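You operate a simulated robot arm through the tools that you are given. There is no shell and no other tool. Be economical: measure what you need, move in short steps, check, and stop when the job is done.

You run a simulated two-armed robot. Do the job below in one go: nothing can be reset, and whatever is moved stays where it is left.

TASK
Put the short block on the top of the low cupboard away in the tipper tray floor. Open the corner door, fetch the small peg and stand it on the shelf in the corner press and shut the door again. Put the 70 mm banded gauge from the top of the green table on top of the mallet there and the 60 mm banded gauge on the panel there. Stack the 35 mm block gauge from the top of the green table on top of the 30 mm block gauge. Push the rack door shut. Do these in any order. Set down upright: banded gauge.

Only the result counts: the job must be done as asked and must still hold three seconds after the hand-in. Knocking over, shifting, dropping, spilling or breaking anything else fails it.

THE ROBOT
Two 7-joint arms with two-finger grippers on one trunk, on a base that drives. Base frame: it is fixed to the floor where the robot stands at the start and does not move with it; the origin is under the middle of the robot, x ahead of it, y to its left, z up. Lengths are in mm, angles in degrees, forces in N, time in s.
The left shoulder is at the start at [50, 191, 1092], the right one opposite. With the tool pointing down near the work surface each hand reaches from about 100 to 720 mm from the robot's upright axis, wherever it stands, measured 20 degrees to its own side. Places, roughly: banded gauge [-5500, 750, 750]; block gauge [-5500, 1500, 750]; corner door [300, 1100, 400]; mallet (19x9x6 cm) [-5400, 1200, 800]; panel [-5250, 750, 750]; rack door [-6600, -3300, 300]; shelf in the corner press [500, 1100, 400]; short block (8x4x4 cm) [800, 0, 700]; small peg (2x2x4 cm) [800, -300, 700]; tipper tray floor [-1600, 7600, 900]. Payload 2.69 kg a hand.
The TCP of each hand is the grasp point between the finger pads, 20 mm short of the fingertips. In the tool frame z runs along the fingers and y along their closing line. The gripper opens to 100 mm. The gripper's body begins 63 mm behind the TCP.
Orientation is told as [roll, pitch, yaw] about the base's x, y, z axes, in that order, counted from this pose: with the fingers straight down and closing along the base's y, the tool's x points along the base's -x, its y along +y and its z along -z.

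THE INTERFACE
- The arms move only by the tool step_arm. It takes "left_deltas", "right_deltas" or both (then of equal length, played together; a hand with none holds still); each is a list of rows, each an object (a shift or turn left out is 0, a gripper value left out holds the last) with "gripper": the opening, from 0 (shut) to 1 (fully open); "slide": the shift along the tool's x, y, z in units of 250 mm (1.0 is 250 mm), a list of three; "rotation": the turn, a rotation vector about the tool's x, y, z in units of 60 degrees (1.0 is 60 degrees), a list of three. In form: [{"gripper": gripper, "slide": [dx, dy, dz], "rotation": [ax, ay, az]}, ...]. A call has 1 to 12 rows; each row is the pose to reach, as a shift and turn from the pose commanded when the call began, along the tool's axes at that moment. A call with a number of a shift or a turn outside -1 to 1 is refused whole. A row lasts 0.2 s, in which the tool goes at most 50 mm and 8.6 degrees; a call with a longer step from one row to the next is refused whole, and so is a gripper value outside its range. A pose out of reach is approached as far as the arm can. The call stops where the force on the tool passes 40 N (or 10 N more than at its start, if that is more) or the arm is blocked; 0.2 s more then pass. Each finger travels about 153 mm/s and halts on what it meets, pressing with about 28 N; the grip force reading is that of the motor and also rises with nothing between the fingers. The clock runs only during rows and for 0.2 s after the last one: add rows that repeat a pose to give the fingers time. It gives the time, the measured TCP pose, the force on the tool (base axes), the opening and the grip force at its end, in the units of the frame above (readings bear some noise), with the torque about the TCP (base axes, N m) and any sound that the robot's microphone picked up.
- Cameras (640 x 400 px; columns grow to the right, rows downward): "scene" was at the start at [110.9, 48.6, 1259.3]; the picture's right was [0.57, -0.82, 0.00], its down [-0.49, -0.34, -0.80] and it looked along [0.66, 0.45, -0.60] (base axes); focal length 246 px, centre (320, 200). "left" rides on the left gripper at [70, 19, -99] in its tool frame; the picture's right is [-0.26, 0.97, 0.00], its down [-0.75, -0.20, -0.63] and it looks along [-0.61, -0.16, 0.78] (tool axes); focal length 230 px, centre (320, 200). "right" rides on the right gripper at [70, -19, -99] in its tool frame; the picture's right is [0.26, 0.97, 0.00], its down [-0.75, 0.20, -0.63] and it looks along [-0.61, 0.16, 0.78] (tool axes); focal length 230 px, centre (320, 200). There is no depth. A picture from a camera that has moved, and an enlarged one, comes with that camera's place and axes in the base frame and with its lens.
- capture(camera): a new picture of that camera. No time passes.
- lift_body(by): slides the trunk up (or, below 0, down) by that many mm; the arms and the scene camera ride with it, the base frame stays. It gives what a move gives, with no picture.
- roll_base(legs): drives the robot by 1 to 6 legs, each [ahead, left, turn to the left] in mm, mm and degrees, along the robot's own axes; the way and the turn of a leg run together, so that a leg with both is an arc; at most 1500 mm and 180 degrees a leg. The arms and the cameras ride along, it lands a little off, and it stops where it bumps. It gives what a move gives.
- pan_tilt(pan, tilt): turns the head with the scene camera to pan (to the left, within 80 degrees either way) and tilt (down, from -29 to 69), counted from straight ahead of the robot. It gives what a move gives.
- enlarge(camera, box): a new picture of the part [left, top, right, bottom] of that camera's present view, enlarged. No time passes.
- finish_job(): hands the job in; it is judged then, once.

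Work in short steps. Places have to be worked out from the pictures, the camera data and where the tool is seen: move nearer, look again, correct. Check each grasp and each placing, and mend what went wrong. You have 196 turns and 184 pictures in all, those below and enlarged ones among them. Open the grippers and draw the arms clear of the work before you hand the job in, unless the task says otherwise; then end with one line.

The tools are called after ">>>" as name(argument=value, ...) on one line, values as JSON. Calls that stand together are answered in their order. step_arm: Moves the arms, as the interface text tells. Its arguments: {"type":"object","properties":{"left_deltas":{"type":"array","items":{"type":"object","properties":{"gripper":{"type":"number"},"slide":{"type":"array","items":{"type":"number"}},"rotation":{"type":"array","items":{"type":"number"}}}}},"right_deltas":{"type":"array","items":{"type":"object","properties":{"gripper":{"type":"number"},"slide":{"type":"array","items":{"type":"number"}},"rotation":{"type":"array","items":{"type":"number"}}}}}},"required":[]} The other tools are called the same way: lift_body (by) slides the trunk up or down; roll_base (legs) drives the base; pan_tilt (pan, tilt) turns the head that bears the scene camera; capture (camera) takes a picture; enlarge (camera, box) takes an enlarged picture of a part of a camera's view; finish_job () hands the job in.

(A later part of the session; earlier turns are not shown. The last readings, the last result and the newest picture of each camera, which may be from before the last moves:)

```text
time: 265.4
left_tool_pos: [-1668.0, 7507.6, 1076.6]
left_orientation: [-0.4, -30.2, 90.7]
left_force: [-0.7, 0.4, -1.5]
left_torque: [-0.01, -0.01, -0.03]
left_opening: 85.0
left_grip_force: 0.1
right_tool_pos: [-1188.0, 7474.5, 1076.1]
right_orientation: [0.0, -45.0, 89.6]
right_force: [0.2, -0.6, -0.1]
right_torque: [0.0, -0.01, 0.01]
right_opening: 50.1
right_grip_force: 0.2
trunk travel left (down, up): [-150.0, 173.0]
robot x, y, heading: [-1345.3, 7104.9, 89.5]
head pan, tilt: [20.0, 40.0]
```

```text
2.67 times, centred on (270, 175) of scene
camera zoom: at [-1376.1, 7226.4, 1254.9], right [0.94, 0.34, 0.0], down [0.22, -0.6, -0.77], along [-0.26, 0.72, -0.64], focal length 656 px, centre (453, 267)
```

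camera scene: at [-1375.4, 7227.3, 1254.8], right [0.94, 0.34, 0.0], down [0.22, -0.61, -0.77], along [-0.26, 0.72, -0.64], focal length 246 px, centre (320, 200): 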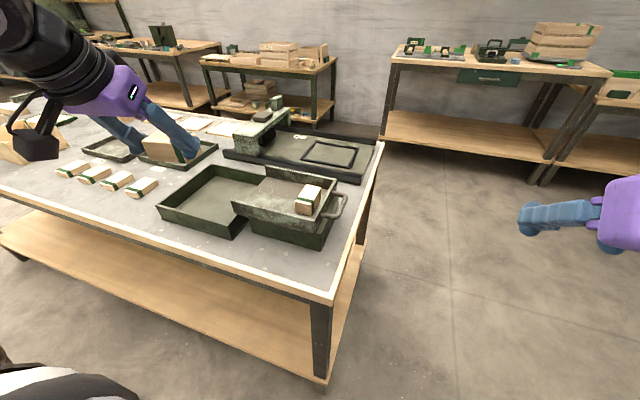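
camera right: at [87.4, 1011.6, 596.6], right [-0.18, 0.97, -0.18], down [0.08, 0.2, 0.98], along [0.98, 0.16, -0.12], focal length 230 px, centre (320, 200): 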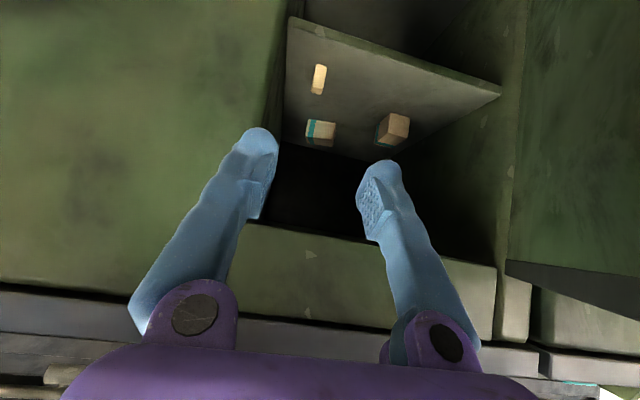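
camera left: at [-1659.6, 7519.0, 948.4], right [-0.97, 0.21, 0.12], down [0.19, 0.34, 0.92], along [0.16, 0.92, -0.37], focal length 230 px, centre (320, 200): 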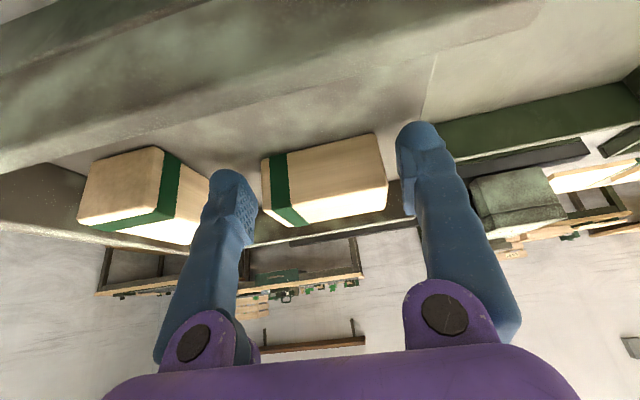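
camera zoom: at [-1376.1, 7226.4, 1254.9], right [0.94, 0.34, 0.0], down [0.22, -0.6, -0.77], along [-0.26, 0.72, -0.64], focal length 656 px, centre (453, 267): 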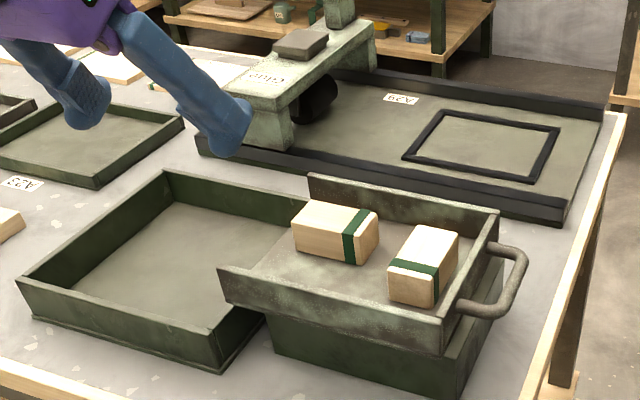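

Block placed in the tipper tray. Back off, turn toward −x and look for a route to the green table (≈[-5500,1000]).

>>> roll_base(legs=[[-650, 0, 0], [0, 0, 120]])

>>> pan_tilt(pan=0, tilt=10)

>>> capture(camera="scene")

```text
time: 274.1
left_tool_pos: [-1533.5, 5972.7, 1075.4]
left_orientation: [-0.4, -30.1, -148.8]
left_force: [0.3, -0.4, 0.1]
left_torque: [0.02, -0.01, -0.02]
left_opening: 84.6
left_grip_force: 0.0
right_tool_pos: [-1750.3, 6402.3, 1076.4]
right_orientation: [0.2, -44.9, -149.7]
right_force: [0.7, -0.4, -0.8]
right_torque: [0.0, -0.02, 0.02]
right_opening: 50.1
right_grip_force: 0.0
trunk travel left (down, up): [-150.0, 173.0]
robot x, y, heading: [-1353.8, 6455.4, -149.7]
head pan, tilt: [20.0, 40.0]
```

```text
time: 275.1
left_tool_pos: [-1533.9, 5974.1, 1076.0]
left_orientation: [-0.4, -30.1, -148.7]
left_force: [0.1, 0.2, -0.3]
left_torque: [-0.01, 0.02, 0.0]
left_opening: 85.0
left_grip_force: 0.1
right_tool_pos: [-1750.6, 6403.6, 1075.7]
right_orientation: [0.1, -45.0, -149.8]
right_force: [-0.2, -0.8, -0.4]
right_torque: [0.01, -0.02, -0.01]
right_opening: 50.0
right_grip_force: 0.1
trunk travel left (down, up): [-150.0, 173.0]
robot x, y, heading: [-1352.5, 6453.4, -149.6]
head pan, tilt: [0.0, 10.0]
```

```text
72 pictures are left
camera scene: at [-1468.3, 6386.1, 1302.4], right [-0.5, 0.86, 0.0], down [0.15, 0.09, -0.98], along [-0.85, -0.5, -0.17], focal length 246 px, centre (320, 200)
```

scene: 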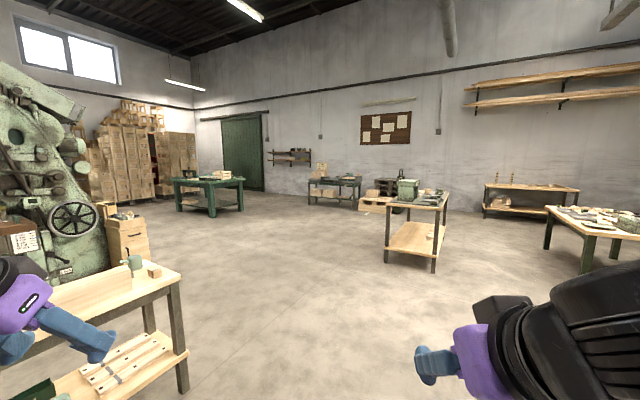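

The green table occupies roughly x −5730…−4860, y 500…1640. Drive there: turn to −x, go ahead, then sideways toward −y.

>>> roll_base(legs=[[0, 0, -30], [1500, 0, 0], [700, 0, 0], [0, 1500, 0], [0, 1500, 0], [0, 900, 0]])

>>> pan_tilt(pan=45, tilt=20)

>>> capture(camera="scene")

```text
time: 320.9
left_tool_pos: [-3800.6, 2203.5, 1075.4]
left_orientation: [-0.4, -30.1, -177.3]
left_force: [0.1, 0.2, -0.4]
left_torque: [0.0, 0.0, -0.02]
left_opening: 85.1
left_grip_force: 0.1
right_tool_pos: [-3785.1, 2684.4, 1076.0]
right_orientation: [0.0, -44.8, -178.4]
right_force: [0.2, 0.0, 0.5]
right_torque: [-0.01, 0.02, -0.02]
right_opening: 50.0
right_grip_force: 0.1
trunk travel left (down, up): [-150.0, 173.0]
robot x, y, heading: [-3409.8, 2541.5, -178.3]
head pan, tilt: [0.0, 10.0]
```

```text
time: 322.0
left_tool_pos: [-3800.0, 2202.7, 1075.9]
left_orientation: [-0.4, -30.2, -177.2]
left_force: [0.1, 0.4, 0.1]
left_torque: [0.01, 0.0, 0.0]
left_opening: 85.0
left_grip_force: 0.0
right_tool_pos: [-3784.9, 2684.0, 1076.7]
right_orientation: [0.0, -44.8, -178.3]
right_force: [0.2, 0.1, 0.0]
right_torque: [-0.01, -0.02, 0.03]
right_opening: 50.1
right_grip_force: 0.0
trunk travel left (down, up): [-150.0, 173.0]
robot x, y, heading: [-3411.5, 2539.9, -178.2]
head pan, tilt: [45.0, 20.0]
```

```text
71 pictures are left
camera scene: at [-3516.6, 2469.2, 1286.2], right [-0.73, 0.69, 0.0], down [0.23, 0.25, -0.94], along [-0.65, -0.68, -0.34], focal length 246 px, centre (320, 200)
```

scene: 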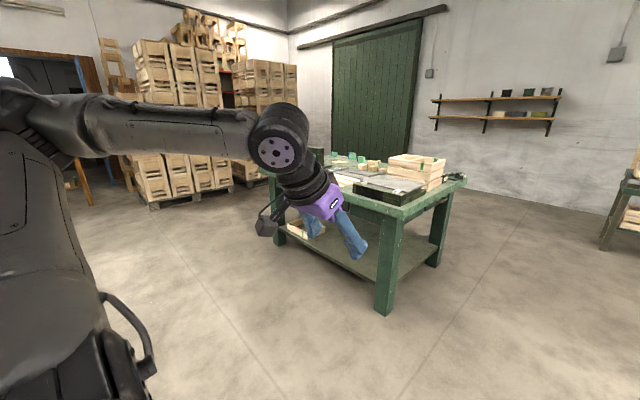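

I'll approach from the −x side where everything is reachable: drive ahead past the table's end, turn around, and slide along it.

>>> roll_base(legs=[[1500, 0, 0], [1040, 0, 0], [0, 0, 178], [0, -1200, 0]])

>>> pan_tilt(pan=0, tilt=40)

>>> capture(camera="scene")

```text
time: 352.2
left_tool_pos: [-5531.3, 1566.6, 1075.0]
left_orientation: [-0.4, -30.1, 1.5]
left_force: [-1.1, 0.2, -0.6]
left_torque: [-0.01, -0.02, 0.03]
left_opening: 84.9
left_grip_force: 0.0
right_tool_pos: [-5558.5, 1087.0, 1076.6]
right_orientation: [0.1, -44.9, 0.3]
right_force: [0.1, -0.3, 0.1]
right_torque: [0.02, -0.02, 0.01]
right_opening: 50.0
right_grip_force: 0.0
trunk travel left (down, up): [-150.0, 173.0]
robot x, y, heading: [-5930.8, 1238.7, 0.3]
head pan, tilt: [45.0, 20.0]
```

```text
time: 353.3
left_tool_pos: [-5531.8, 1568.6, 1076.1]
left_orientation: [-0.4, -30.1, 1.4]
left_force: [-1.0, 0.2, 0.5]
left_torque: [0.03, 0.01, 0.03]
left_opening: 84.9
left_grip_force: 0.0
right_tool_pos: [-5558.2, 1087.5, 1076.3]
right_orientation: [0.0, -44.9, 0.4]
right_force: [0.5, 0.4, -0.2]
right_torque: [0.0, -0.05, -0.05]
right_opening: 49.8
right_grip_force: 0.0
trunk travel left (down, up): [-150.0, 173.0]
robot x, y, heading: [-5929.1, 1239.9, 0.6]
head pan, tilt: [0.0, 40.0]
```

```text
70 pictures are left
camera scene: at [-5803.2, 1240.5, 1254.8], right [0.01, -1.0, 0.0], down [-0.64, -0.01, -0.77], along [0.77, 0.01, -0.64], focal length 246 px, centre (320, 200)
```

scene: 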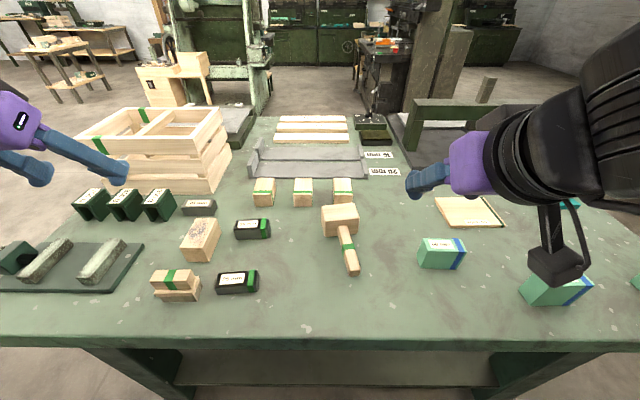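

>>> enlarge(camera="scene", box=[140, 170, 400, 332])

>>> enlarge(camera="scene", box=[380, 170, 640, 332])

>>> pan_tilt(pan=-35, tilt=40)

>>> capture(camera="scene")

```text
2.46 times, centred on (270, 251) of scene
camera zoom: at [-5803.2, 1240.5, 1254.8], right [0.01, -1.0, 0.0], down [-0.64, -0.01, -0.77], along [0.77, 0.01, -0.64], focal length 605 px, centre (443, 74)
```

zoom: 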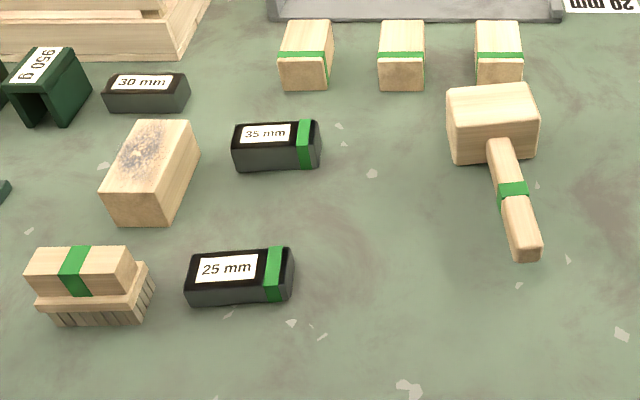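

```text
2.46 times, centred on (510, 251) of scene
camera zoom: at [-5803.2, 1240.5, 1254.8], right [0.01, -1.0, 0.0], down [-0.64, -0.01, -0.77], along [0.77, 0.01, -0.64], focal length 605 px, centre (-148, 74)
```

zoom: 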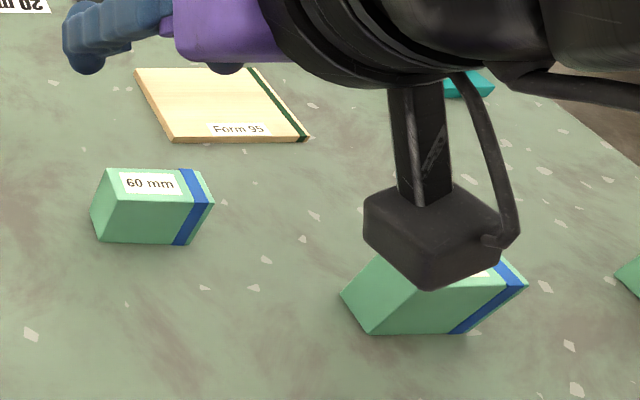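

```text
time: 354.3
left_tool_pos: [-5532.3, 1568.0, 1076.2]
left_orientation: [-0.5, -30.1, 1.4]
left_force: [-0.2, -0.1, 0.6]
left_torque: [-0.01, 0.02, -0.01]
left_opening: 85.1
left_grip_force: 0.1
right_tool_pos: [-5558.3, 1086.5, 1076.4]
right_orientation: [0.0, -44.8, 0.3]
right_force: [1.2, -0.3, 0.4]
right_torque: [0.0, -0.02, -0.01]
right_opening: 49.9
right_grip_force: 0.1
trunk travel left (down, up): [-150.0, 173.0]
robot x, y, heading: [-5926.2, 1241.2, 0.5]
head pan, tilt: [-35.0, 40.0]
```

```text
67 pictures are left
camera scene: at [-5818.2, 1191.7, 1254.7], right [-0.57, -0.82, 0.0], down [-0.53, 0.36, -0.77], along [0.63, -0.43, -0.64], focal length 246 px, centre (320, 200)
```

scene: 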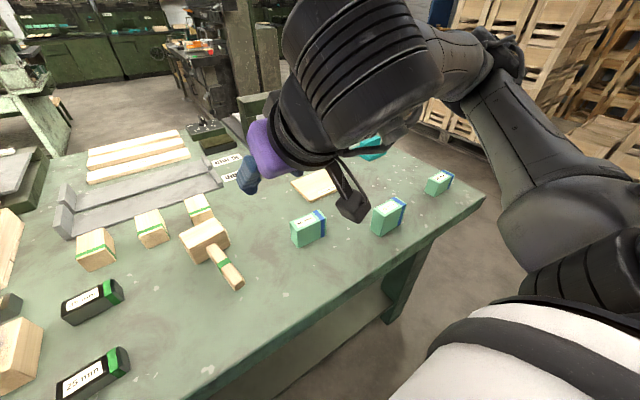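

Gauges: find which teal one reads 70 mm.

>>> enlarge(camera="scene", box=[270, 150, 470, 275])

```text
3.20 times, centred on (370, 212) of scene
camera zoom: at [-5818.2, 1191.7, 1254.7], right [-0.57, -0.82, 0.0], down [-0.53, 0.36, -0.77], along [0.63, -0.43, -0.64], focal length 787 px, centre (160, 160)
```

zoom: 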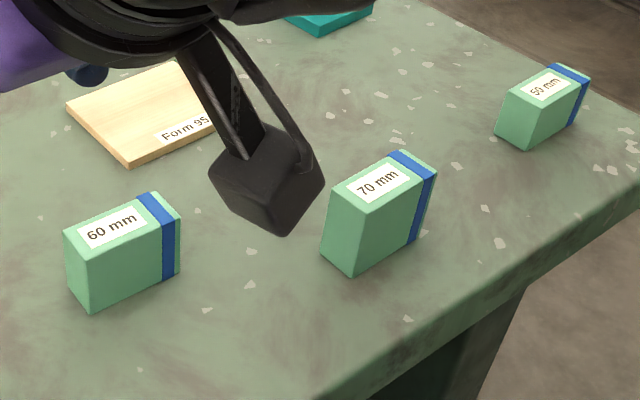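

Identified: 60, 70, 50 from left to right; "Form 95" board is the panel. I shift the base right so the right arm faces these, and look down with the right camera.

>>> roll_base(legs=[[0, -190, 0]])

>>> step_arm(right_deltas=[{"slide": [0, 0, 0], "rotation": [0, 0.14, 0]}, {"slide": [0, 0, 0], "rotation": [0, 0.28, 0]}, {"slide": [0, 0, 0], "rotation": [0, 0.42, 0]}, {"slide": [0, 0, 0], "rotation": [0, 0.5, 0]}])

>>> capture(camera="right")

```text
time: 356.6
left_tool_pos: [-5532.7, 1380.4, 1075.4]
left_orientation: [-0.4, -30.1, 1.7]
left_force: [-0.2, 0.3, 0.5]
left_torque: [0.01, -0.02, -0.01]
left_opening: 84.9
left_grip_force: 0.1
right_tool_pos: [-5556.6, 899.4, 1076.0]
right_orientation: [0.2, -45.0, 0.6]
right_force: [-0.2, 0.5, -1.0]
right_torque: [0.03, 0.0, 0.01]
right_opening: 50.2
right_grip_force: 0.0
trunk travel left (down, up): [-150.0, 173.0]
robot x, y, heading: [-5926.0, 1053.9, 0.5]
head pan, tilt: [-35.0, 40.0]
```

```text
time: 357.6
left_tool_pos: [-5532.4, 1380.6, 1075.7]
left_orientation: [-0.4, -30.1, 1.6]
left_force: [0.3, -0.5, 0.4]
left_torque: [0.02, 0.01, 0.02]
left_opening: 84.9
left_grip_force: 0.1
right_tool_pos: [-5556.2, 900.6, 1076.3]
right_orientation: [0.0, -14.8, 0.8]
right_force: [-0.6, -0.7, 0.1]
right_torque: [0.02, 0.0, -0.02]
right_opening: 50.1
right_grip_force: 0.0
trunk travel left (down, up): [-150.0, 173.0]
robot x, y, heading: [-5930.0, 1051.0, 0.8]
head pan, tilt: [-35.0, 40.0]
```

```text
65 pictures are left
camera right: at [-5648.9, 880.8, 1153.4], right [-0.26, 0.96, -0.07], down [0.56, 0.21, 0.8], along [0.78, 0.17, -0.6], focal length 230 px, centre (320, 200)
```

right: 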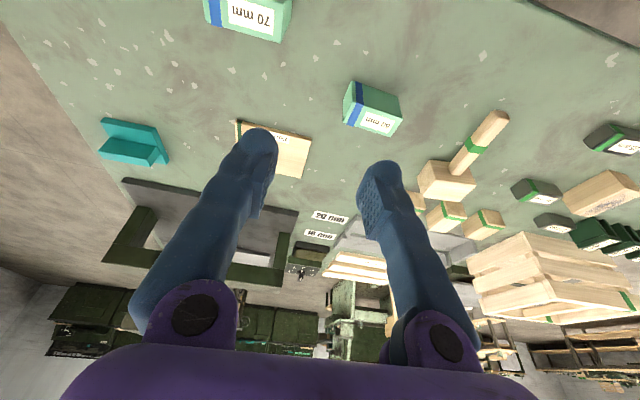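

Table top is z≈797. 70 mm gauge at ≈[−5552,811] (top ≈867, ~72 mm long along y), 60 at ≈[−5470,987], panel centre ≈[−5305,852], mallet head ≈[−5375,1200]. Bring the right hand over the 70 mm gauge.

>>> step_arm(right_deltas=[{"gripper": 1, "slide": [0.037, -0.09, 0.12], "rotation": [0.005, -0.02, 0.02]}, {"slide": [0.075, -0.18, 0.25], "rotation": [0.01, -0.04, 0.04]}, {"slide": [0.11, -0.27, 0.37], "rotation": [0.015, -0.06, 0.06]}, {"slide": [0.149, -0.356, 0.48], "rotation": [0.021, -0.083, 0.08]}, {"slide": [0.149, -0.356, 0.565], "rotation": [0.021, -0.083, 0.08]}, {"slide": [0.149, -0.356, 0.565], "rotation": [0.021, -0.083, 0.08]}])

>>> capture(camera="right")

>>> capture(camera="scene")

```text
time: 359.0
left_tool_pos: [-5533.3, 1381.1, 1075.3]
left_orientation: [-0.3, -30.1, 1.7]
left_force: [-0.2, -0.2, 0.4]
left_torque: [-0.02, 0.01, -0.03]
left_opening: 85.2
left_grip_force: 0.0
right_tool_pos: [-5555.1, 810.5, 931.1]
right_orientation: [0.3, -19.8, -4.4]
right_force: [0.0, 0.0, -0.3]
right_torque: [-0.01, -0.01, -0.01]
right_opening: 100.1
right_grip_force: 0.0
trunk travel left (down, up): [-150.0, 173.0]
robot x, y, heading: [-5930.0, 1055.0, 0.4]
head pan, tilt: [-35.0, 40.0]
```

```text
64 pictures are left
camera right: at [-5654.5, 799.2, 998.7], right [-0.17, 0.98, -0.08], down [0.5, 0.16, 0.85], along [0.85, 0.1, -0.52], focal length 230 px, centre (320, 200)
```

right: 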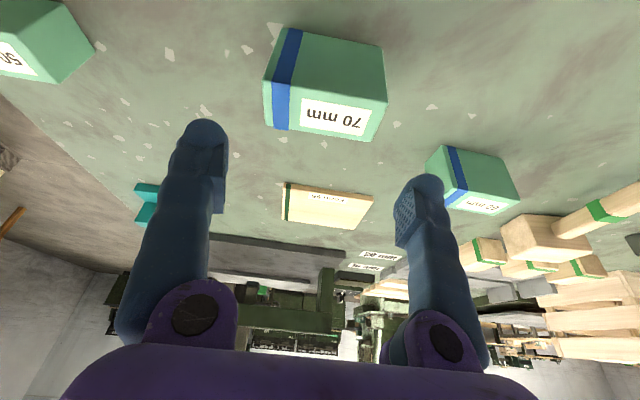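

```text
63 pictures are left
camera scene: at [-5817.6, 1003.8, 1254.8], right [-0.56, -0.83, 0.0], down [-0.53, 0.36, -0.77], along [0.63, -0.43, -0.64], focal length 246 px, centre (320, 200)
```

scene: 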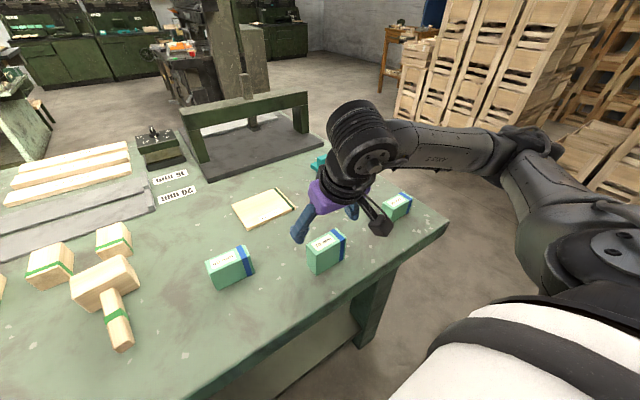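

70 mm gauge centre ≈[−5549,807], roughly aligned with y. Descend to z≈843 with fingers straddling its ends.

>>> step_arm(right_deltas=[{"slide": [0.025, -0.004, 0.085], "rotation": [-0.006, 0, -0.017]}, {"slide": [0.05, -0.008, 0.17], "rotation": [-0.012, 0, -0.035]}, {"slide": [0.073, -0.012, 0.255], "rotation": [-0.019, 0, -0.052]}])

>>> capture(camera="right")

```text
time: 359.8
left_tool_pos: [-5532.5, 1380.0, 1076.0]
left_orientation: [-0.5, -30.1, 1.7]
left_force: [0.1, 0.3, -0.5]
left_torque: [0.01, -0.01, -0.04]
left_opening: 85.1
left_grip_force: 0.0
right_tool_pos: [-5550.9, 808.8, 862.9]
right_orientation: [0.3, -19.9, -1.1]
right_force: [0.2, -0.1, -0.1]
right_torque: [0.01, 0.02, 0.0]
right_opening: 99.9
right_grip_force: 0.1
trunk travel left (down, up): [-150.0, 173.0]
robot x, y, heading: [-5928.7, 1052.6, 0.6]
head pan, tilt: [-35.0, 40.0]
```

```text
62 pictures are left
camera right: at [-5650.1, 791.6, 932.8], right [-0.23, 0.97, -0.08], down [0.49, 0.19, 0.85], along [0.84, 0.15, -0.52], focal length 230 px, centre (320, 200)
```

right: 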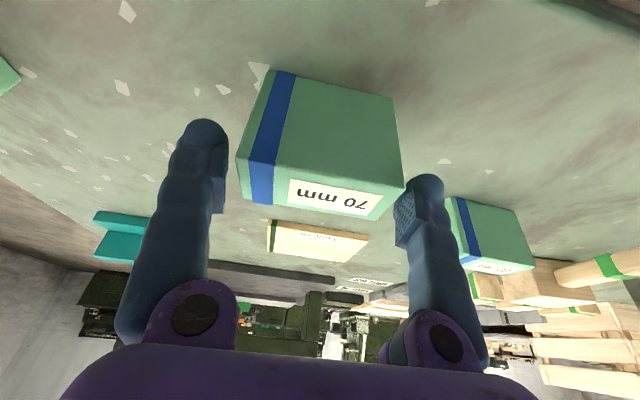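

Well centered. Down 20 mm and close.

>>> step_arm(right_deltas=[{"slide": [0.015, 0, 0.04]}, {"slide": [0.027, 0, 0.075]}, {"slide": [0.027, 0, 0.075], "gripper": 0.8}, {"slide": [0.027, 0, 0.075], "gripper": 0.5}, {"slide": [0.027, 0, 0.075], "gripper": 0.5}])

>>> capture(camera="right")

```text
time: 361.0
left_tool_pos: [-5532.3, 1381.3, 1076.4]
left_orientation: [-0.4, -30.2, 1.7]
left_force: [0.9, 0.4, 0.0]
left_torque: [-0.01, 0.01, 0.02]
left_opening: 84.6
left_grip_force: 0.0
right_tool_pos: [-5551.0, 808.9, 844.3]
right_orientation: [0.3, -20.1, -1.1]
right_force: [2.4, -5.7, 13.3]
right_torque: [-0.26, 0.29, 0.34]
right_opening: 93.0
right_grip_force: 27.9
trunk travel left (down, up): [-150.0, 173.0]
robot x, y, heading: [-5929.6, 1052.3, 0.5]
head pan, tilt: [-35.0, 40.0]
```

```text
61 pictures are left
camera right: at [-5650.2, 791.4, 913.3], right [-0.22, 0.97, -0.08], down [0.49, 0.19, 0.85], along [0.84, 0.15, -0.52], focal length 230 px, centre (320, 200)
```

right: 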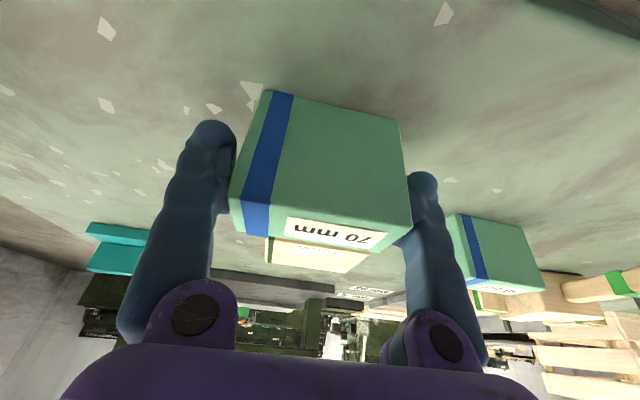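

Opening 93 mm with firm grip — the gauge is longer (~93 mm) than estimated, so the table is a bit lower (~784). Lift and check.

>>> step_arm(right_deltas=[{"slide": [-0.02, 0, -0.06]}, {"slide": [-0.06, 0, -0.17]}, {"slide": [-0.11, 0, -0.3]}, {"slide": [-0.163, 0, -0.452]}, {"slide": [-0.2, 0, -0.56]}])

>>> capture(camera="right")

>>> capture(camera="scene")

```text
time: 362.2
left_tool_pos: [-5532.3, 1379.9, 1076.0]
left_orientation: [-0.3, -30.1, 1.7]
left_force: [-1.4, 0.4, -0.8]
left_torque: [-0.01, -0.02, 0.01]
left_opening: 84.9
left_grip_force: 0.1
right_tool_pos: [-5551.9, 808.8, 992.9]
right_orientation: [0.3, -19.8, -1.2]
right_force: [0.3, 0.6, -5.7]
right_torque: [-0.01, 0.01, 0.02]
right_opening: 92.2
right_grip_force: 27.8
trunk travel left (down, up): [-150.0, 173.0]
robot x, y, heading: [-5928.3, 1053.0, 0.5]
head pan, tilt: [-35.0, 40.0]
```

```text
60 pictures are left
camera right: at [-5651.1, 791.2, 1062.3], right [-0.23, 0.97, -0.08], down [0.5, 0.19, 0.85], along [0.84, 0.15, -0.52], focal length 230 px, centre (320, 200)
```

right: 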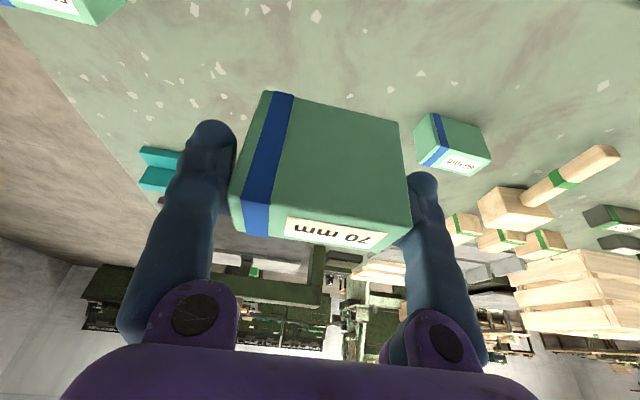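

```text
59 pictures are left
camera scene: at [-5817.2, 1003.9, 1254.7], right [-0.56, -0.83, 0.0], down [-0.53, 0.36, -0.77], along [0.63, -0.43, -0.64], focal length 246 px, centre (320, 200)
```

scene: 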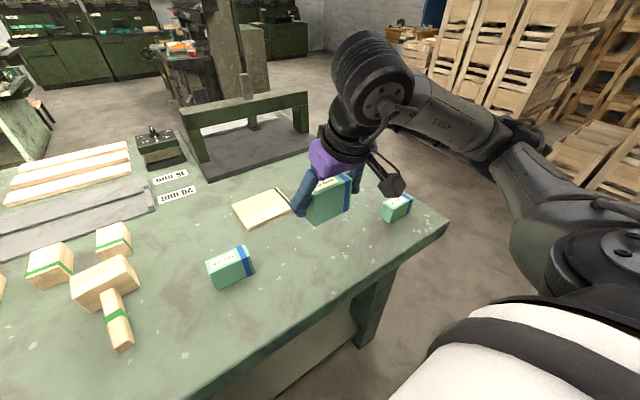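

Gauge held upright. Mallet head top re-triangulates to ≈[−5365,1199,842] (table ≈783). Drive left ~378 so the right arm faces the mallet.

>>> roll_base(legs=[[0, 378, -0.4]])

>>> pan_tilt(pan=-15, tilt=48)

>>> capture(camera="scene")

>>> capture(camera="right")

```text
time: 366.1
left_tool_pos: [-5536.5, 1760.7, 1077.0]
left_orientation: [-0.4, -30.1, 1.6]
left_force: [0.4, -0.2, 0.4]
left_torque: [0.0, 0.0, -0.03]
left_opening: 85.0
left_grip_force: 0.1
right_tool_pos: [-5557.0, 1187.3, 993.7]
right_orientation: [0.3, -19.9, -1.3]
right_force: [0.0, 0.4, -5.2]
right_torque: [0.01, 0.01, 0.01]
right_opening: 92.2
right_grip_force: 27.5
trunk travel left (down, up): [-150.0, 173.0]
robot x, y, heading: [-5931.0, 1432.7, 0.5]
head pan, tilt: [-35.0, 40.0]
```

```text
time: 366.9
left_tool_pos: [-5535.9, 1760.7, 1075.9]
left_orientation: [-0.4, -30.1, 1.6]
left_force: [-0.4, 0.6, -0.4]
left_torque: [0.0, 0.0, -0.01]
left_opening: 85.2
left_grip_force: 0.0
right_tool_pos: [-5556.0, 1188.4, 992.4]
right_orientation: [0.3, -20.0, -1.1]
right_force: [-0.2, 0.2, -4.7]
right_torque: [0.01, -0.01, -0.03]
right_opening: 92.3
right_grip_force: 27.9
trunk travel left (down, up): [-150.0, 173.0]
robot x, y, heading: [-5929.9, 1431.7, 0.6]
head pan, tilt: [-15.0, 48.0]
```

```text
58 pictures are left
camera scene: at [-5815.0, 1412.4, 1243.3], right [-0.25, -0.97, 0.0], down [-0.72, 0.19, -0.67], along [0.65, -0.17, -0.74], focal length 246 px, centre (320, 200)
```

scene: 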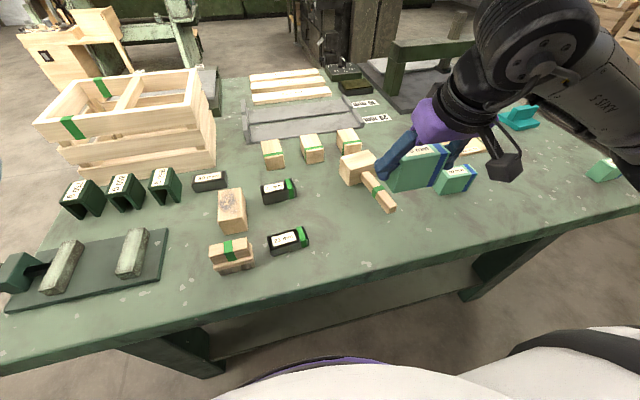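

```text
57 pictures are left
camera right: at [-5655.2, 1171.1, 1061.8], right [-0.22, 0.97, -0.08], down [0.5, 0.19, 0.85], along [0.84, 0.15, -0.52], focal length 230 px, centre (320, 200)
```

right: 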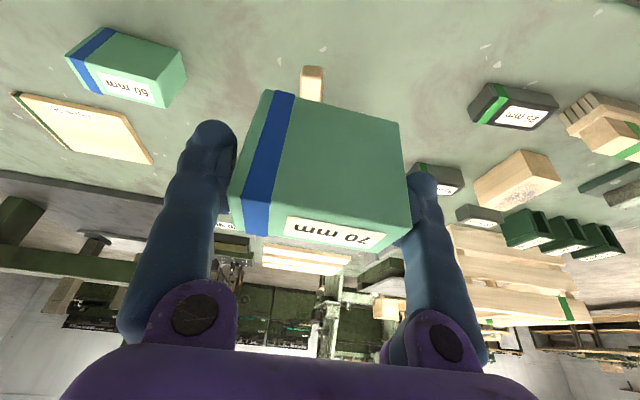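

>>> enlarge(camera="scene", box=[310, 130, 470, 230])

```text
4.00 times, centred on (390, 180) of scene
camera zoom: at [-5815.0, 1412.4, 1243.3], right [-0.25, -0.97, 0.0], down [-0.72, 0.19, -0.67], along [0.65, -0.17, -0.74], focal length 984 px, centre (40, 280)
```

zoom: 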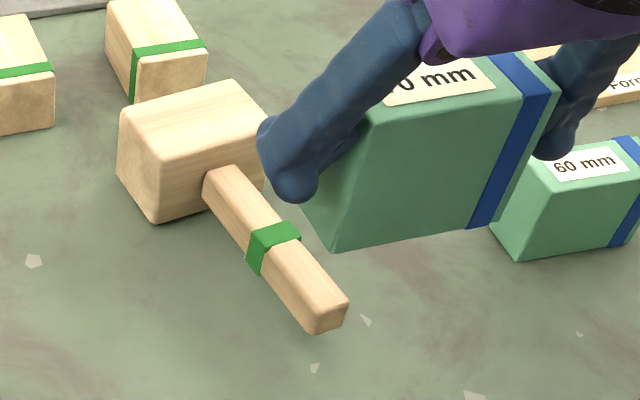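

Careful geometry: gauge is 92 mm wide, ~49 mm deep, its centre lies ~25 mm ahead of the TCP; bottom is 60 mm below the TCP. Mallet head centre ≈[−5355,1193], yaw ≈+7 which matches the gauge. Move to hover ~20 mm above the head.

>>> step_arm(right_deltas=[{"slide": [-0.12, 0.004, 0.06]}, {"slide": [-0.24, 0.008, 0.13]}, {"slide": [-0.36, 0.012, 0.23]}, {"slide": [-0.48, 0.016, 0.36]}, {"slide": [-0.57, 0.018, 0.493]}, {"slide": [-0.57, 0.018, 0.493]}])

>>> enlarge(camera="scene", box=[310, 110, 470, 210])

>>> capture(camera="left")

```text
time: 368.3
left_tool_pos: [-5535.5, 1760.9, 1075.7]
left_orientation: [-0.4, -30.0, 1.6]
left_force: [0.0, -0.5, 0.5]
left_torque: [-0.07, -0.03, -0.01]
left_opening: 85.0
left_grip_force: 0.1
right_tool_pos: [-5380.7, 1190.0, 924.7]
right_orientation: [0.4, -19.9, -1.2]
right_force: [0.7, -0.3, -5.4]
right_torque: [0.0, -0.01, 0.01]
right_opening: 92.2
right_grip_force: 28.3
trunk travel left (down, up): [-150.0, 173.0]
robot x, y, heading: [-5930.2, 1434.4, 0.7]
head pan, tilt: [-15.0, 48.0]
```

```text
4.00 times, centred on (390, 160) of scene
camera zoom: at [-5815.1, 1412.5, 1243.3], right [-0.25, -0.97, 0.0], down [-0.72, 0.19, -0.67], along [0.65, -0.17, -0.74], focal length 984 px, centre (40, 360)
```

zoom: 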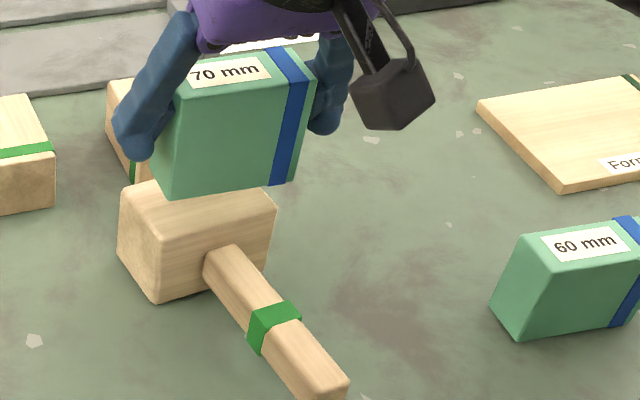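

```text
54 pictures are left
camera left: at [-5646.2, 1776.7, 1125.7], right [0.2, 0.97, 0.12], down [0.34, -0.19, 0.92], along [0.92, -0.14, -0.37], focal length 230 px, centre (320, 200)
```

left: 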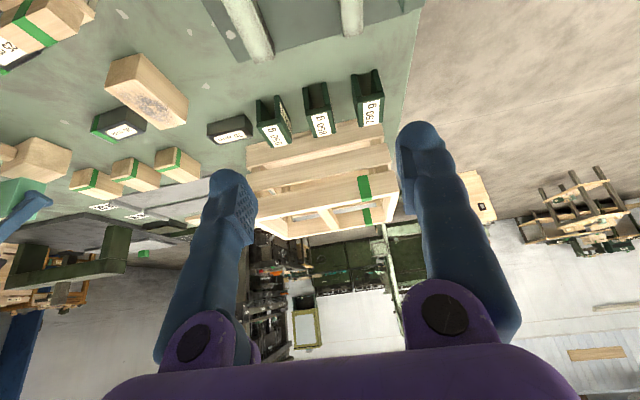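

Compare in the image: the gauge should rotate ~+9° and shift ~6 mm left to sit square on the head. Adjust and descend 14 mm.

>>> step_arm(right_deltas=[{"slide": [0, 0.012, 0], "rotation": [-0.026, 0, -0.07]}, {"slide": [0, 0.024, 0], "rotation": [-0.051, 0, -0.141]}, {"slide": [0.01, 0.024, 0.026], "rotation": [-0.051, 0, -0.141]}, {"slide": [0.019, 0.024, 0.053], "rotation": [-0.051, 0, -0.141]}, {"slide": [0.019, 0.024, 0.053], "rotation": [-0.051, 0, -0.141]}])

>>> enlarge(camera="scene", box=[310, 110, 470, 210])

```text
time: 369.5
left_tool_pos: [-5535.8, 1760.2, 1075.4]
left_orientation: [-0.4, -30.1, 1.6]
left_force: [0.2, 0.7, 0.6]
left_torque: [0.01, -0.01, 0.01]
left_opening: 84.7
left_grip_force: 0.0
right_tool_pos: [-5378.7, 1194.2, 910.6]
right_orientation: [0.3, -19.8, 7.8]
right_force: [0.1, 0.2, -5.4]
right_torque: [-0.03, -0.05, 0.01]
right_opening: 92.0
right_grip_force: 27.7
trunk travel left (down, up): [-150.0, 173.0]
robot x, y, heading: [-5929.0, 1432.7, 0.7]
head pan, tilt: [-15.0, 48.0]
```

```text
4.00 times, centred on (390, 160) of scene
camera zoom: at [-5814.9, 1412.5, 1243.2], right [-0.25, -0.97, 0.0], down [-0.72, 0.19, -0.67], along [0.65, -0.17, -0.74], focal length 984 px, centre (40, 360)
```

zoom: 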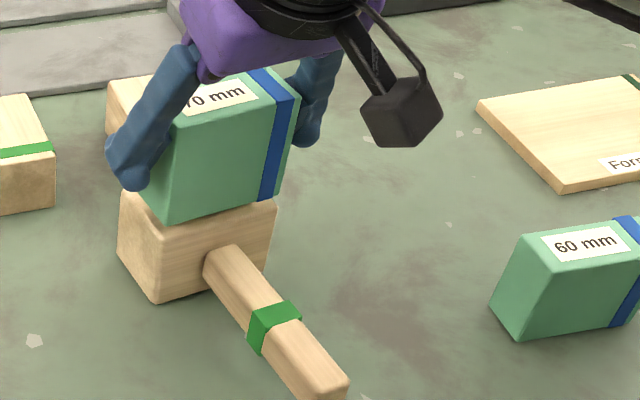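

Nearly flush. Shift 5 mm ahead and 6 mm left, then step down checking force.

>>> step_arm(right_deltas=[{"slide": [-0.019, 0.024, 0.007]}, {"slide": [-0.013, 0.024, 0.023]}])

>>> step_arm(right_deltas=[{"slide": [0.0041, 0, 0.0113]}])

>>> step_arm(right_deltas=[{"slide": [0.0041, 0, 0.0113]}])

>>> enlarge(camera="scene", box=[310, 110, 470, 210])

```text
time: 370.1
left_tool_pos: [-5536.3, 1760.8, 1077.1]
left_orientation: [-0.4, -30.0, 1.7]
left_force: [-0.1, -0.5, -0.2]
left_torque: [0.01, -0.03, -0.01]
left_opening: 84.8
left_grip_force: 0.1
right_tool_pos: [-5375.0, 1202.7, 905.6]
right_orientation: [0.2, -19.9, 7.8]
right_force: [-0.8, 0.3, -5.1]
right_torque: [-0.02, -0.01, 0.04]
right_opening: 91.8
right_grip_force: 28.4
trunk travel left (down, up): [-150.0, 173.0]
robot x, y, heading: [-5930.2, 1434.9, 0.5]
head pan, tilt: [-15.0, 48.0]
```

```text
time: 370.5
left_tool_pos: [-5535.4, 1759.8, 1075.9]
left_orientation: [-0.4, -29.9, 1.6]
left_force: [-0.3, 0.2, -0.6]
left_torque: [0.01, 0.0, -0.02]
left_opening: 85.2
left_grip_force: 0.0
right_tool_pos: [-5375.5, 1201.4, 903.0]
right_orientation: [0.4, -19.9, 7.8]
right_force: [-0.1, 0.8, -5.3]
right_torque: [0.0, -0.02, 0.01]
right_opening: 91.9
right_grip_force: 27.6
trunk travel left (down, up): [-150.0, 173.0]
robot x, y, heading: [-5928.6, 1432.5, 0.6]
head pan, tilt: [-15.0, 48.0]
```

```text
time: 370.9
left_tool_pos: [-5536.1, 1760.9, 1076.8]
left_orientation: [-0.5, -30.0, 1.7]
left_force: [0.2, 0.8, 0.0]
left_torque: [-0.02, -0.02, -0.01]
left_opening: 84.9
left_grip_force: 0.1
right_tool_pos: [-5375.1, 1203.1, 903.4]
right_orientation: [0.2, -20.1, 7.8]
right_force: [-0.3, -0.9, 3.0]
right_torque: [-0.35, -0.07, 0.0]
right_opening: 92.1
right_grip_force: 28.2
trunk travel left (down, up): [-150.0, 173.0]
robot x, y, heading: [-5930.3, 1435.0, 0.6]
head pan, tilt: [-15.0, 48.0]
```

```text
4.00 times, centred on (390, 160) of scene
camera zoom: at [-5815.6, 1412.6, 1243.5], right [-0.25, -0.97, 0.0], down [-0.72, 0.19, -0.67], along [0.65, -0.17, -0.74], focal length 984 px, centre (40, 360)
```

zoom: 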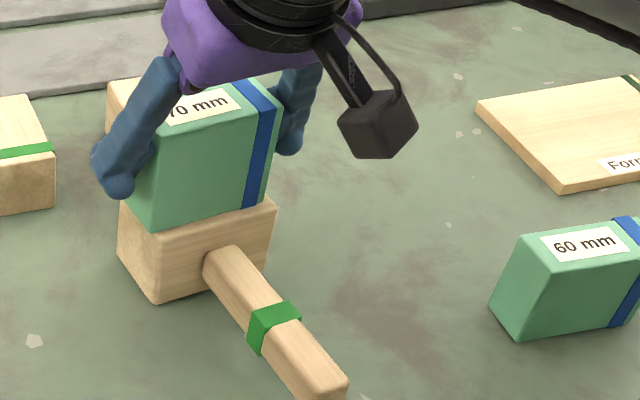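

Contact — the gauge sits squarely on the head. Press 2 mm more, then open fully and check.

>>> step_arm(right_deltas=[{"slide": [0.0027, 0, 0.0075]}, {"slide": [0.0027, 0, 0.0075], "gripper": 0.97}, {"slide": [0.0027, 0, 0.0075], "gripper": 1}, {"slide": [0.0027, 0, 0.0075], "gripper": 1}])

>>> capture(camera="right")

```text
time: 371.9
left_tool_pos: [-5535.9, 1760.2, 1075.9]
left_orientation: [-0.5, -30.1, 1.6]
left_force: [-0.4, 1.0, 0.0]
left_torque: [0.02, 0.02, -0.02]
left_opening: 84.8
left_grip_force: 0.1
right_tool_pos: [-5375.5, 1203.1, 899.6]
right_orientation: [0.4, -20.1, 7.8]
right_force: [0.4, -0.2, 1.0]
right_torque: [0.02, 0.02, 0.01]
right_opening: 99.8
right_grip_force: 0.1
trunk travel left (down, up): [-150.0, 173.0]
robot x, y, heading: [-5933.9, 1433.7, 0.5]
head pan, tilt: [-15.0, 48.0]
```

```text
51 pictures are left
camera right: at [-5470.8, 1170.5, 968.3], right [-0.37, 0.92, -0.08], down [0.46, 0.26, 0.85], along [0.81, 0.28, -0.52], focal length 230 px, centre (320, 200)
```

right: 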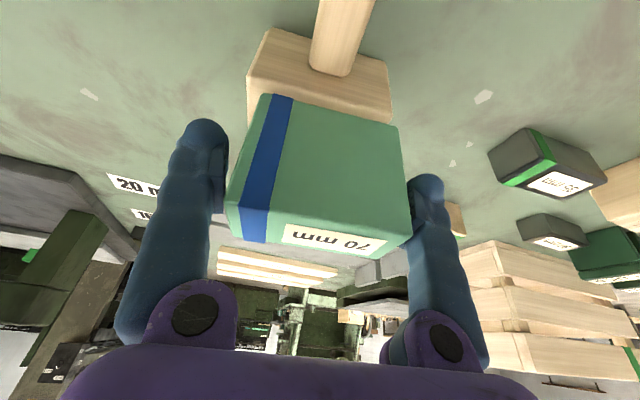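

Gauge stands on the mallet. Shift 2 mm left to centre, then draw straight back off its sides.

>>> step_arm(right_deltas=[{"slide": [0, 0.007, 0]}, {"slide": [0.05, 0.007, -0.018]}, {"slide": [0.11, 0.007, -0.04]}, {"slide": [0.2, 0.007, -0.08]}, {"slide": [0.3, 0.007, -0.16]}, {"slide": [0.35, 0.007, -0.32]}, {"slide": [0.35, 0.007, -0.5]}])

>>> enlarge(camera="scene", box=[310, 110, 470, 210])

```text
time: 373.5
left_tool_pos: [-5536.0, 1760.4, 1076.9]
left_orientation: [-0.3, -30.1, 1.6]
left_force: [0.2, 0.1, 0.0]
left_torque: [-0.01, 0.0, 0.01]
left_opening: 84.9
left_grip_force: 0.1
right_tool_pos: [-5499.2, 1187.3, 987.9]
right_orientation: [0.2, -19.8, 7.9]
right_force: [-0.1, 0.4, 0.0]
right_torque: [0.01, 0.01, 0.03]
right_opening: 100.0
right_grip_force: 0.1
trunk travel left (down, up): [-150.0, 173.0]
robot x, y, heading: [-5932.2, 1433.1, 0.4]
head pan, tilt: [-15.0, 48.0]
```

```text
4.00 times, centred on (390, 160) of scene
camera zoom: at [-5815.5, 1412.9, 1243.3], right [-0.25, -0.97, 0.0], down [-0.72, 0.19, -0.67], along [0.65, -0.17, -0.74], focal length 984 px, centre (40, 360)
```

zoom: 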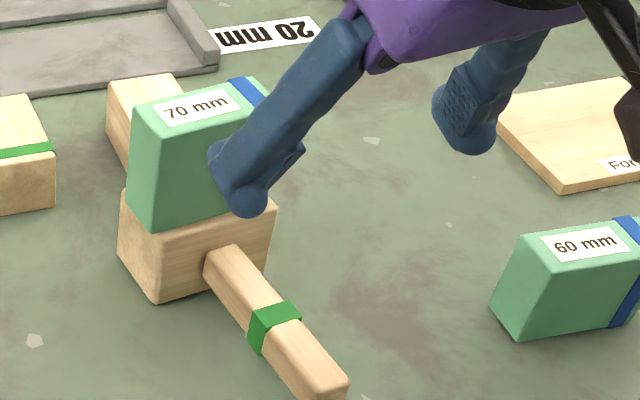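

Good. Next the 60 mm gauge (≈[−5450,962]). Drive right 233 mm and look with the right camera.

>>> roll_base(legs=[[0, -230, 0]])

>>> capture(camera="right")

```text
time: 376.2
left_tool_pos: [-5532.6, 1524.9, 1075.1]
left_orientation: [-0.4, -30.1, 1.4]
left_force: [-0.3, 0.7, 0.3]
left_torque: [-0.02, 0.02, -0.01]
left_opening: 84.8
left_grip_force: 0.1
right_tool_pos: [-5497.3, 952.2, 986.9]
right_orientation: [0.2, -20.0, 7.6]
right_force: [-0.1, -0.3, -0.1]
right_torque: [0.04, -0.03, -0.03]
right_opening: 99.8
right_grip_force: 0.0
trunk travel left (down, up): [-150.0, 173.0]
robot x, y, heading: [-5926.5, 1198.6, 0.0]
head pan, tilt: [-15.0, 48.0]
```

```text
49 pictures are left
camera right: at [-5593.7, 919.2, 1055.4], right [-0.37, 0.93, -0.08], down [0.46, 0.26, 0.85], along [0.81, 0.28, -0.52], focal length 230 px, centre (320, 200)
```

right: 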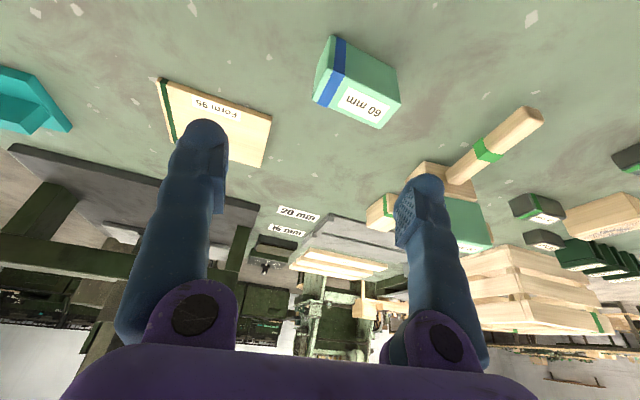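

>>> enlarge(camera="right", box=[280, 20, 440, 120])

```text
4.00 times, centred on (360, 70) of right
camera zoom: at [-5593.7, 919.2, 1055.4], right [-0.37, 0.93, -0.08], down [0.46, 0.26, 0.85], along [0.81, 0.28, -0.52], focal length 920 px, centre (160, 720)
```

zoom: 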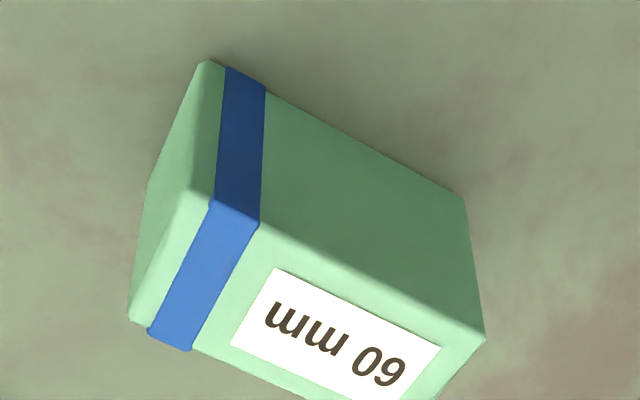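

60 mm gauge centre ≈[−5463,991], ~85 mm wide, aligned with y. Hover above with yaw ≈0.

>>> step_arm(right_deltas=[{"slide": [-0.009, 0.046, 0.127], "rotation": [0.015, 0, 0.042]}, {"slide": [-0.018, 0.09, 0.253], "rotation": [0.03, 0, 0.083]}, {"slide": [-0.027, 0.137, 0.38], "rotation": [0.0456, 0, 0.125]}, {"slide": [-0.027, 0.137, 0.38], "rotation": [0.0456, 0, 0.125]}])

>>> capture(camera="right")

```text
time: 377.2
left_tool_pos: [-5532.6, 1526.2, 1076.9]
left_orientation: [-0.4, -30.1, 1.4]
left_force: [-0.7, 0.1, 0.4]
left_torque: [0.01, 0.0, -0.01]
left_opening: 85.0
left_grip_force: 0.0
right_tool_pos: [-5463.9, 991.0, 901.3]
right_orientation: [0.3, -19.9, -0.5]
right_force: [-0.1, 0.9, -1.1]
right_torque: [0.0, 0.0, 0.0]
right_opening: 100.0
right_grip_force: 0.1
trunk travel left (down, up): [-150.0, 173.0]
robot x, y, heading: [-5929.5, 1198.3, 0.1]
head pan, tilt: [-15.0, 48.0]
```

```text
47 pictures are left
camera right: at [-5563.7, 972.2, 969.2], right [-0.24, 0.97, -0.08], down [0.49, 0.19, 0.85], along [0.84, 0.16, -0.52], focal length 230 px, centre (320, 200)
```

right: 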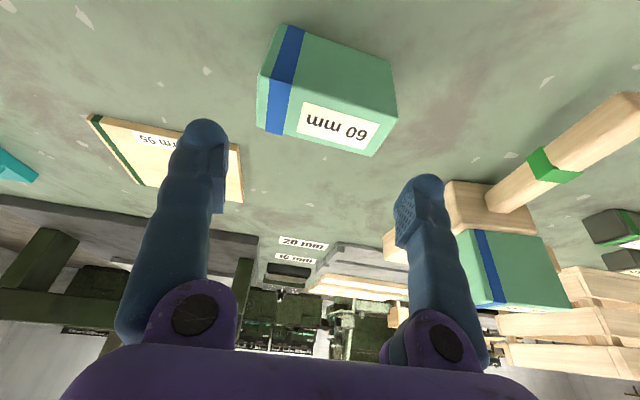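

Centered: gauge [−5460,991], 84×39 mm. Descend to z≈824 and grip.

>>> step_arm(right_deltas=[{"slide": [0.03, 0, 0.1]}, {"slide": [0.06, 0, 0.2]}, {"slide": [0.09, 0, 0.295]}, {"slide": [0.09, 0, 0.295], "gripper": 0.8}, {"slide": [0.09, 0, 0.295], "gripper": 0.5}, {"slide": [0.09, 0, 0.295], "gripper": 0.5}])

>>> capture(camera="right")

```text
time: 378.6
left_tool_pos: [-5533.8, 1526.1, 1076.8]
left_orientation: [-0.4, -30.1, 1.3]
left_force: [0.1, -0.1, 0.7]
left_torque: [0.02, 0.03, -0.03]
left_opening: 85.2
left_grip_force: 0.0
right_tool_pos: [-5460.4, 991.8, 824.3]
right_orientation: [0.3, -20.1, -0.5]
right_force: [-1.0, -5.7, 13.8]
right_torque: [0.35, 0.37, 0.07]
right_opening: 91.7
right_grip_force: 27.7
trunk travel left (down, up): [-150.0, 173.0]
robot x, y, heading: [-5929.7, 1199.3, 0.1]
head pan, tilt: [-15.0, 48.0]
```

```text
46 pictures are left
camera right: at [-5560.0, 972.9, 892.6], right [-0.24, 0.97, -0.08], down [0.49, 0.19, 0.85], along [0.84, 0.16, -0.52], focal length 230 px, centre (320, 200)
```

right: 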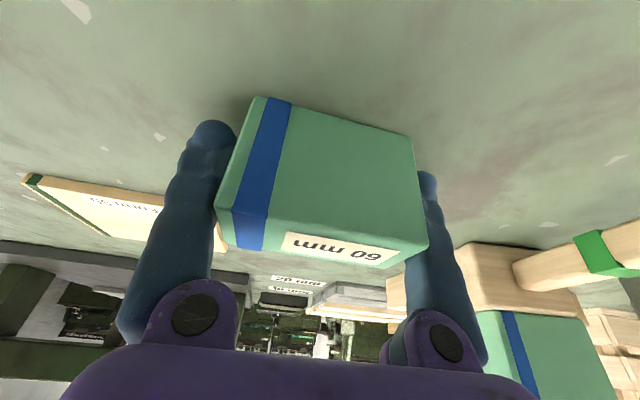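

Gripped (91.7 mm). Lift it; the panel centre is ≈[−5295,844]. Then drive right ~125 mm.

>>> step_arm(right_deltas=[{"slide": [-0.02, 0, -0.06]}, {"slide": [-0.06, 0, -0.17]}, {"slide": [-0.11, 0, -0.3]}, {"slide": [-0.177, 0, -0.44]}, {"slide": [-0.177, 0, -0.489]}])

>>> roll_base(legs=[[0, -130, 0]])

>>> capture(camera="right")

>>> capture(camera="scene")

```text
time: 379.8
left_tool_pos: [-5532.4, 1526.5, 1076.3]
left_orientation: [-0.4, -30.2, 1.4]
left_force: [-0.3, 0.5, 0.5]
left_torque: [-0.01, 0.02, -0.05]
left_opening: 85.3
left_grip_force: 0.1
right_tool_pos: [-5459.5, 990.1, 953.8]
right_orientation: [0.3, -19.8, -0.5]
right_force: [0.9, 0.0, -4.1]
right_torque: [-0.02, -0.08, -0.02]
right_opening: 91.9
right_grip_force: 28.3
trunk travel left (down, up): [-150.0, 173.0]
robot x, y, heading: [-5927.9, 1195.4, 0.4]
head pan, tilt: [-15.0, 48.0]
```

```text
time: 381.5
left_tool_pos: [-5531.4, 1400.6, 1075.9]
left_orientation: [-0.3, -30.1, 1.4]
left_force: [-0.1, 0.7, 0.2]
left_torque: [0.01, 0.04, 0.03]
left_opening: 84.7
left_grip_force: 0.0
right_tool_pos: [-5459.3, 864.8, 953.7]
right_orientation: [0.3, -19.9, -0.3]
right_force: [0.6, -0.1, -3.8]
right_torque: [0.03, -0.03, -0.04]
right_opening: 92.2
right_grip_force: 28.0
trunk travel left (down, up): [-150.0, 173.0]
robot x, y, heading: [-5929.8, 1071.4, 0.7]
head pan, tilt: [-15.0, 48.0]
```

```text
45 pictures are left
camera right: at [-5558.0, 846.6, 1022.3], right [-0.24, 0.97, -0.08], down [0.49, 0.19, 0.85], along [0.84, 0.16, -0.52], focal length 230 px, centre (320, 200)
```

right: 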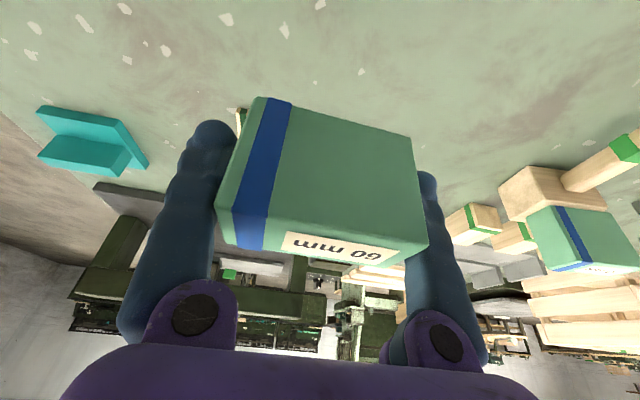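

```text
44 pictures are left
camera scene: at [-5812.5, 1052.2, 1243.2], right [-0.25, -0.97, 0.0], down [-0.72, 0.19, -0.67], along [0.65, -0.17, -0.74], focal length 246 px, centre (320, 200)
```

scene: 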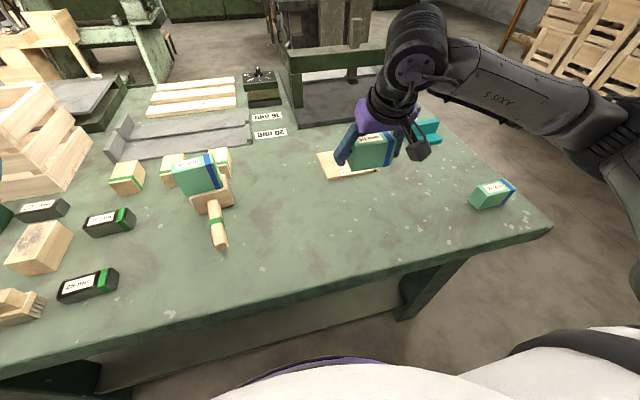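

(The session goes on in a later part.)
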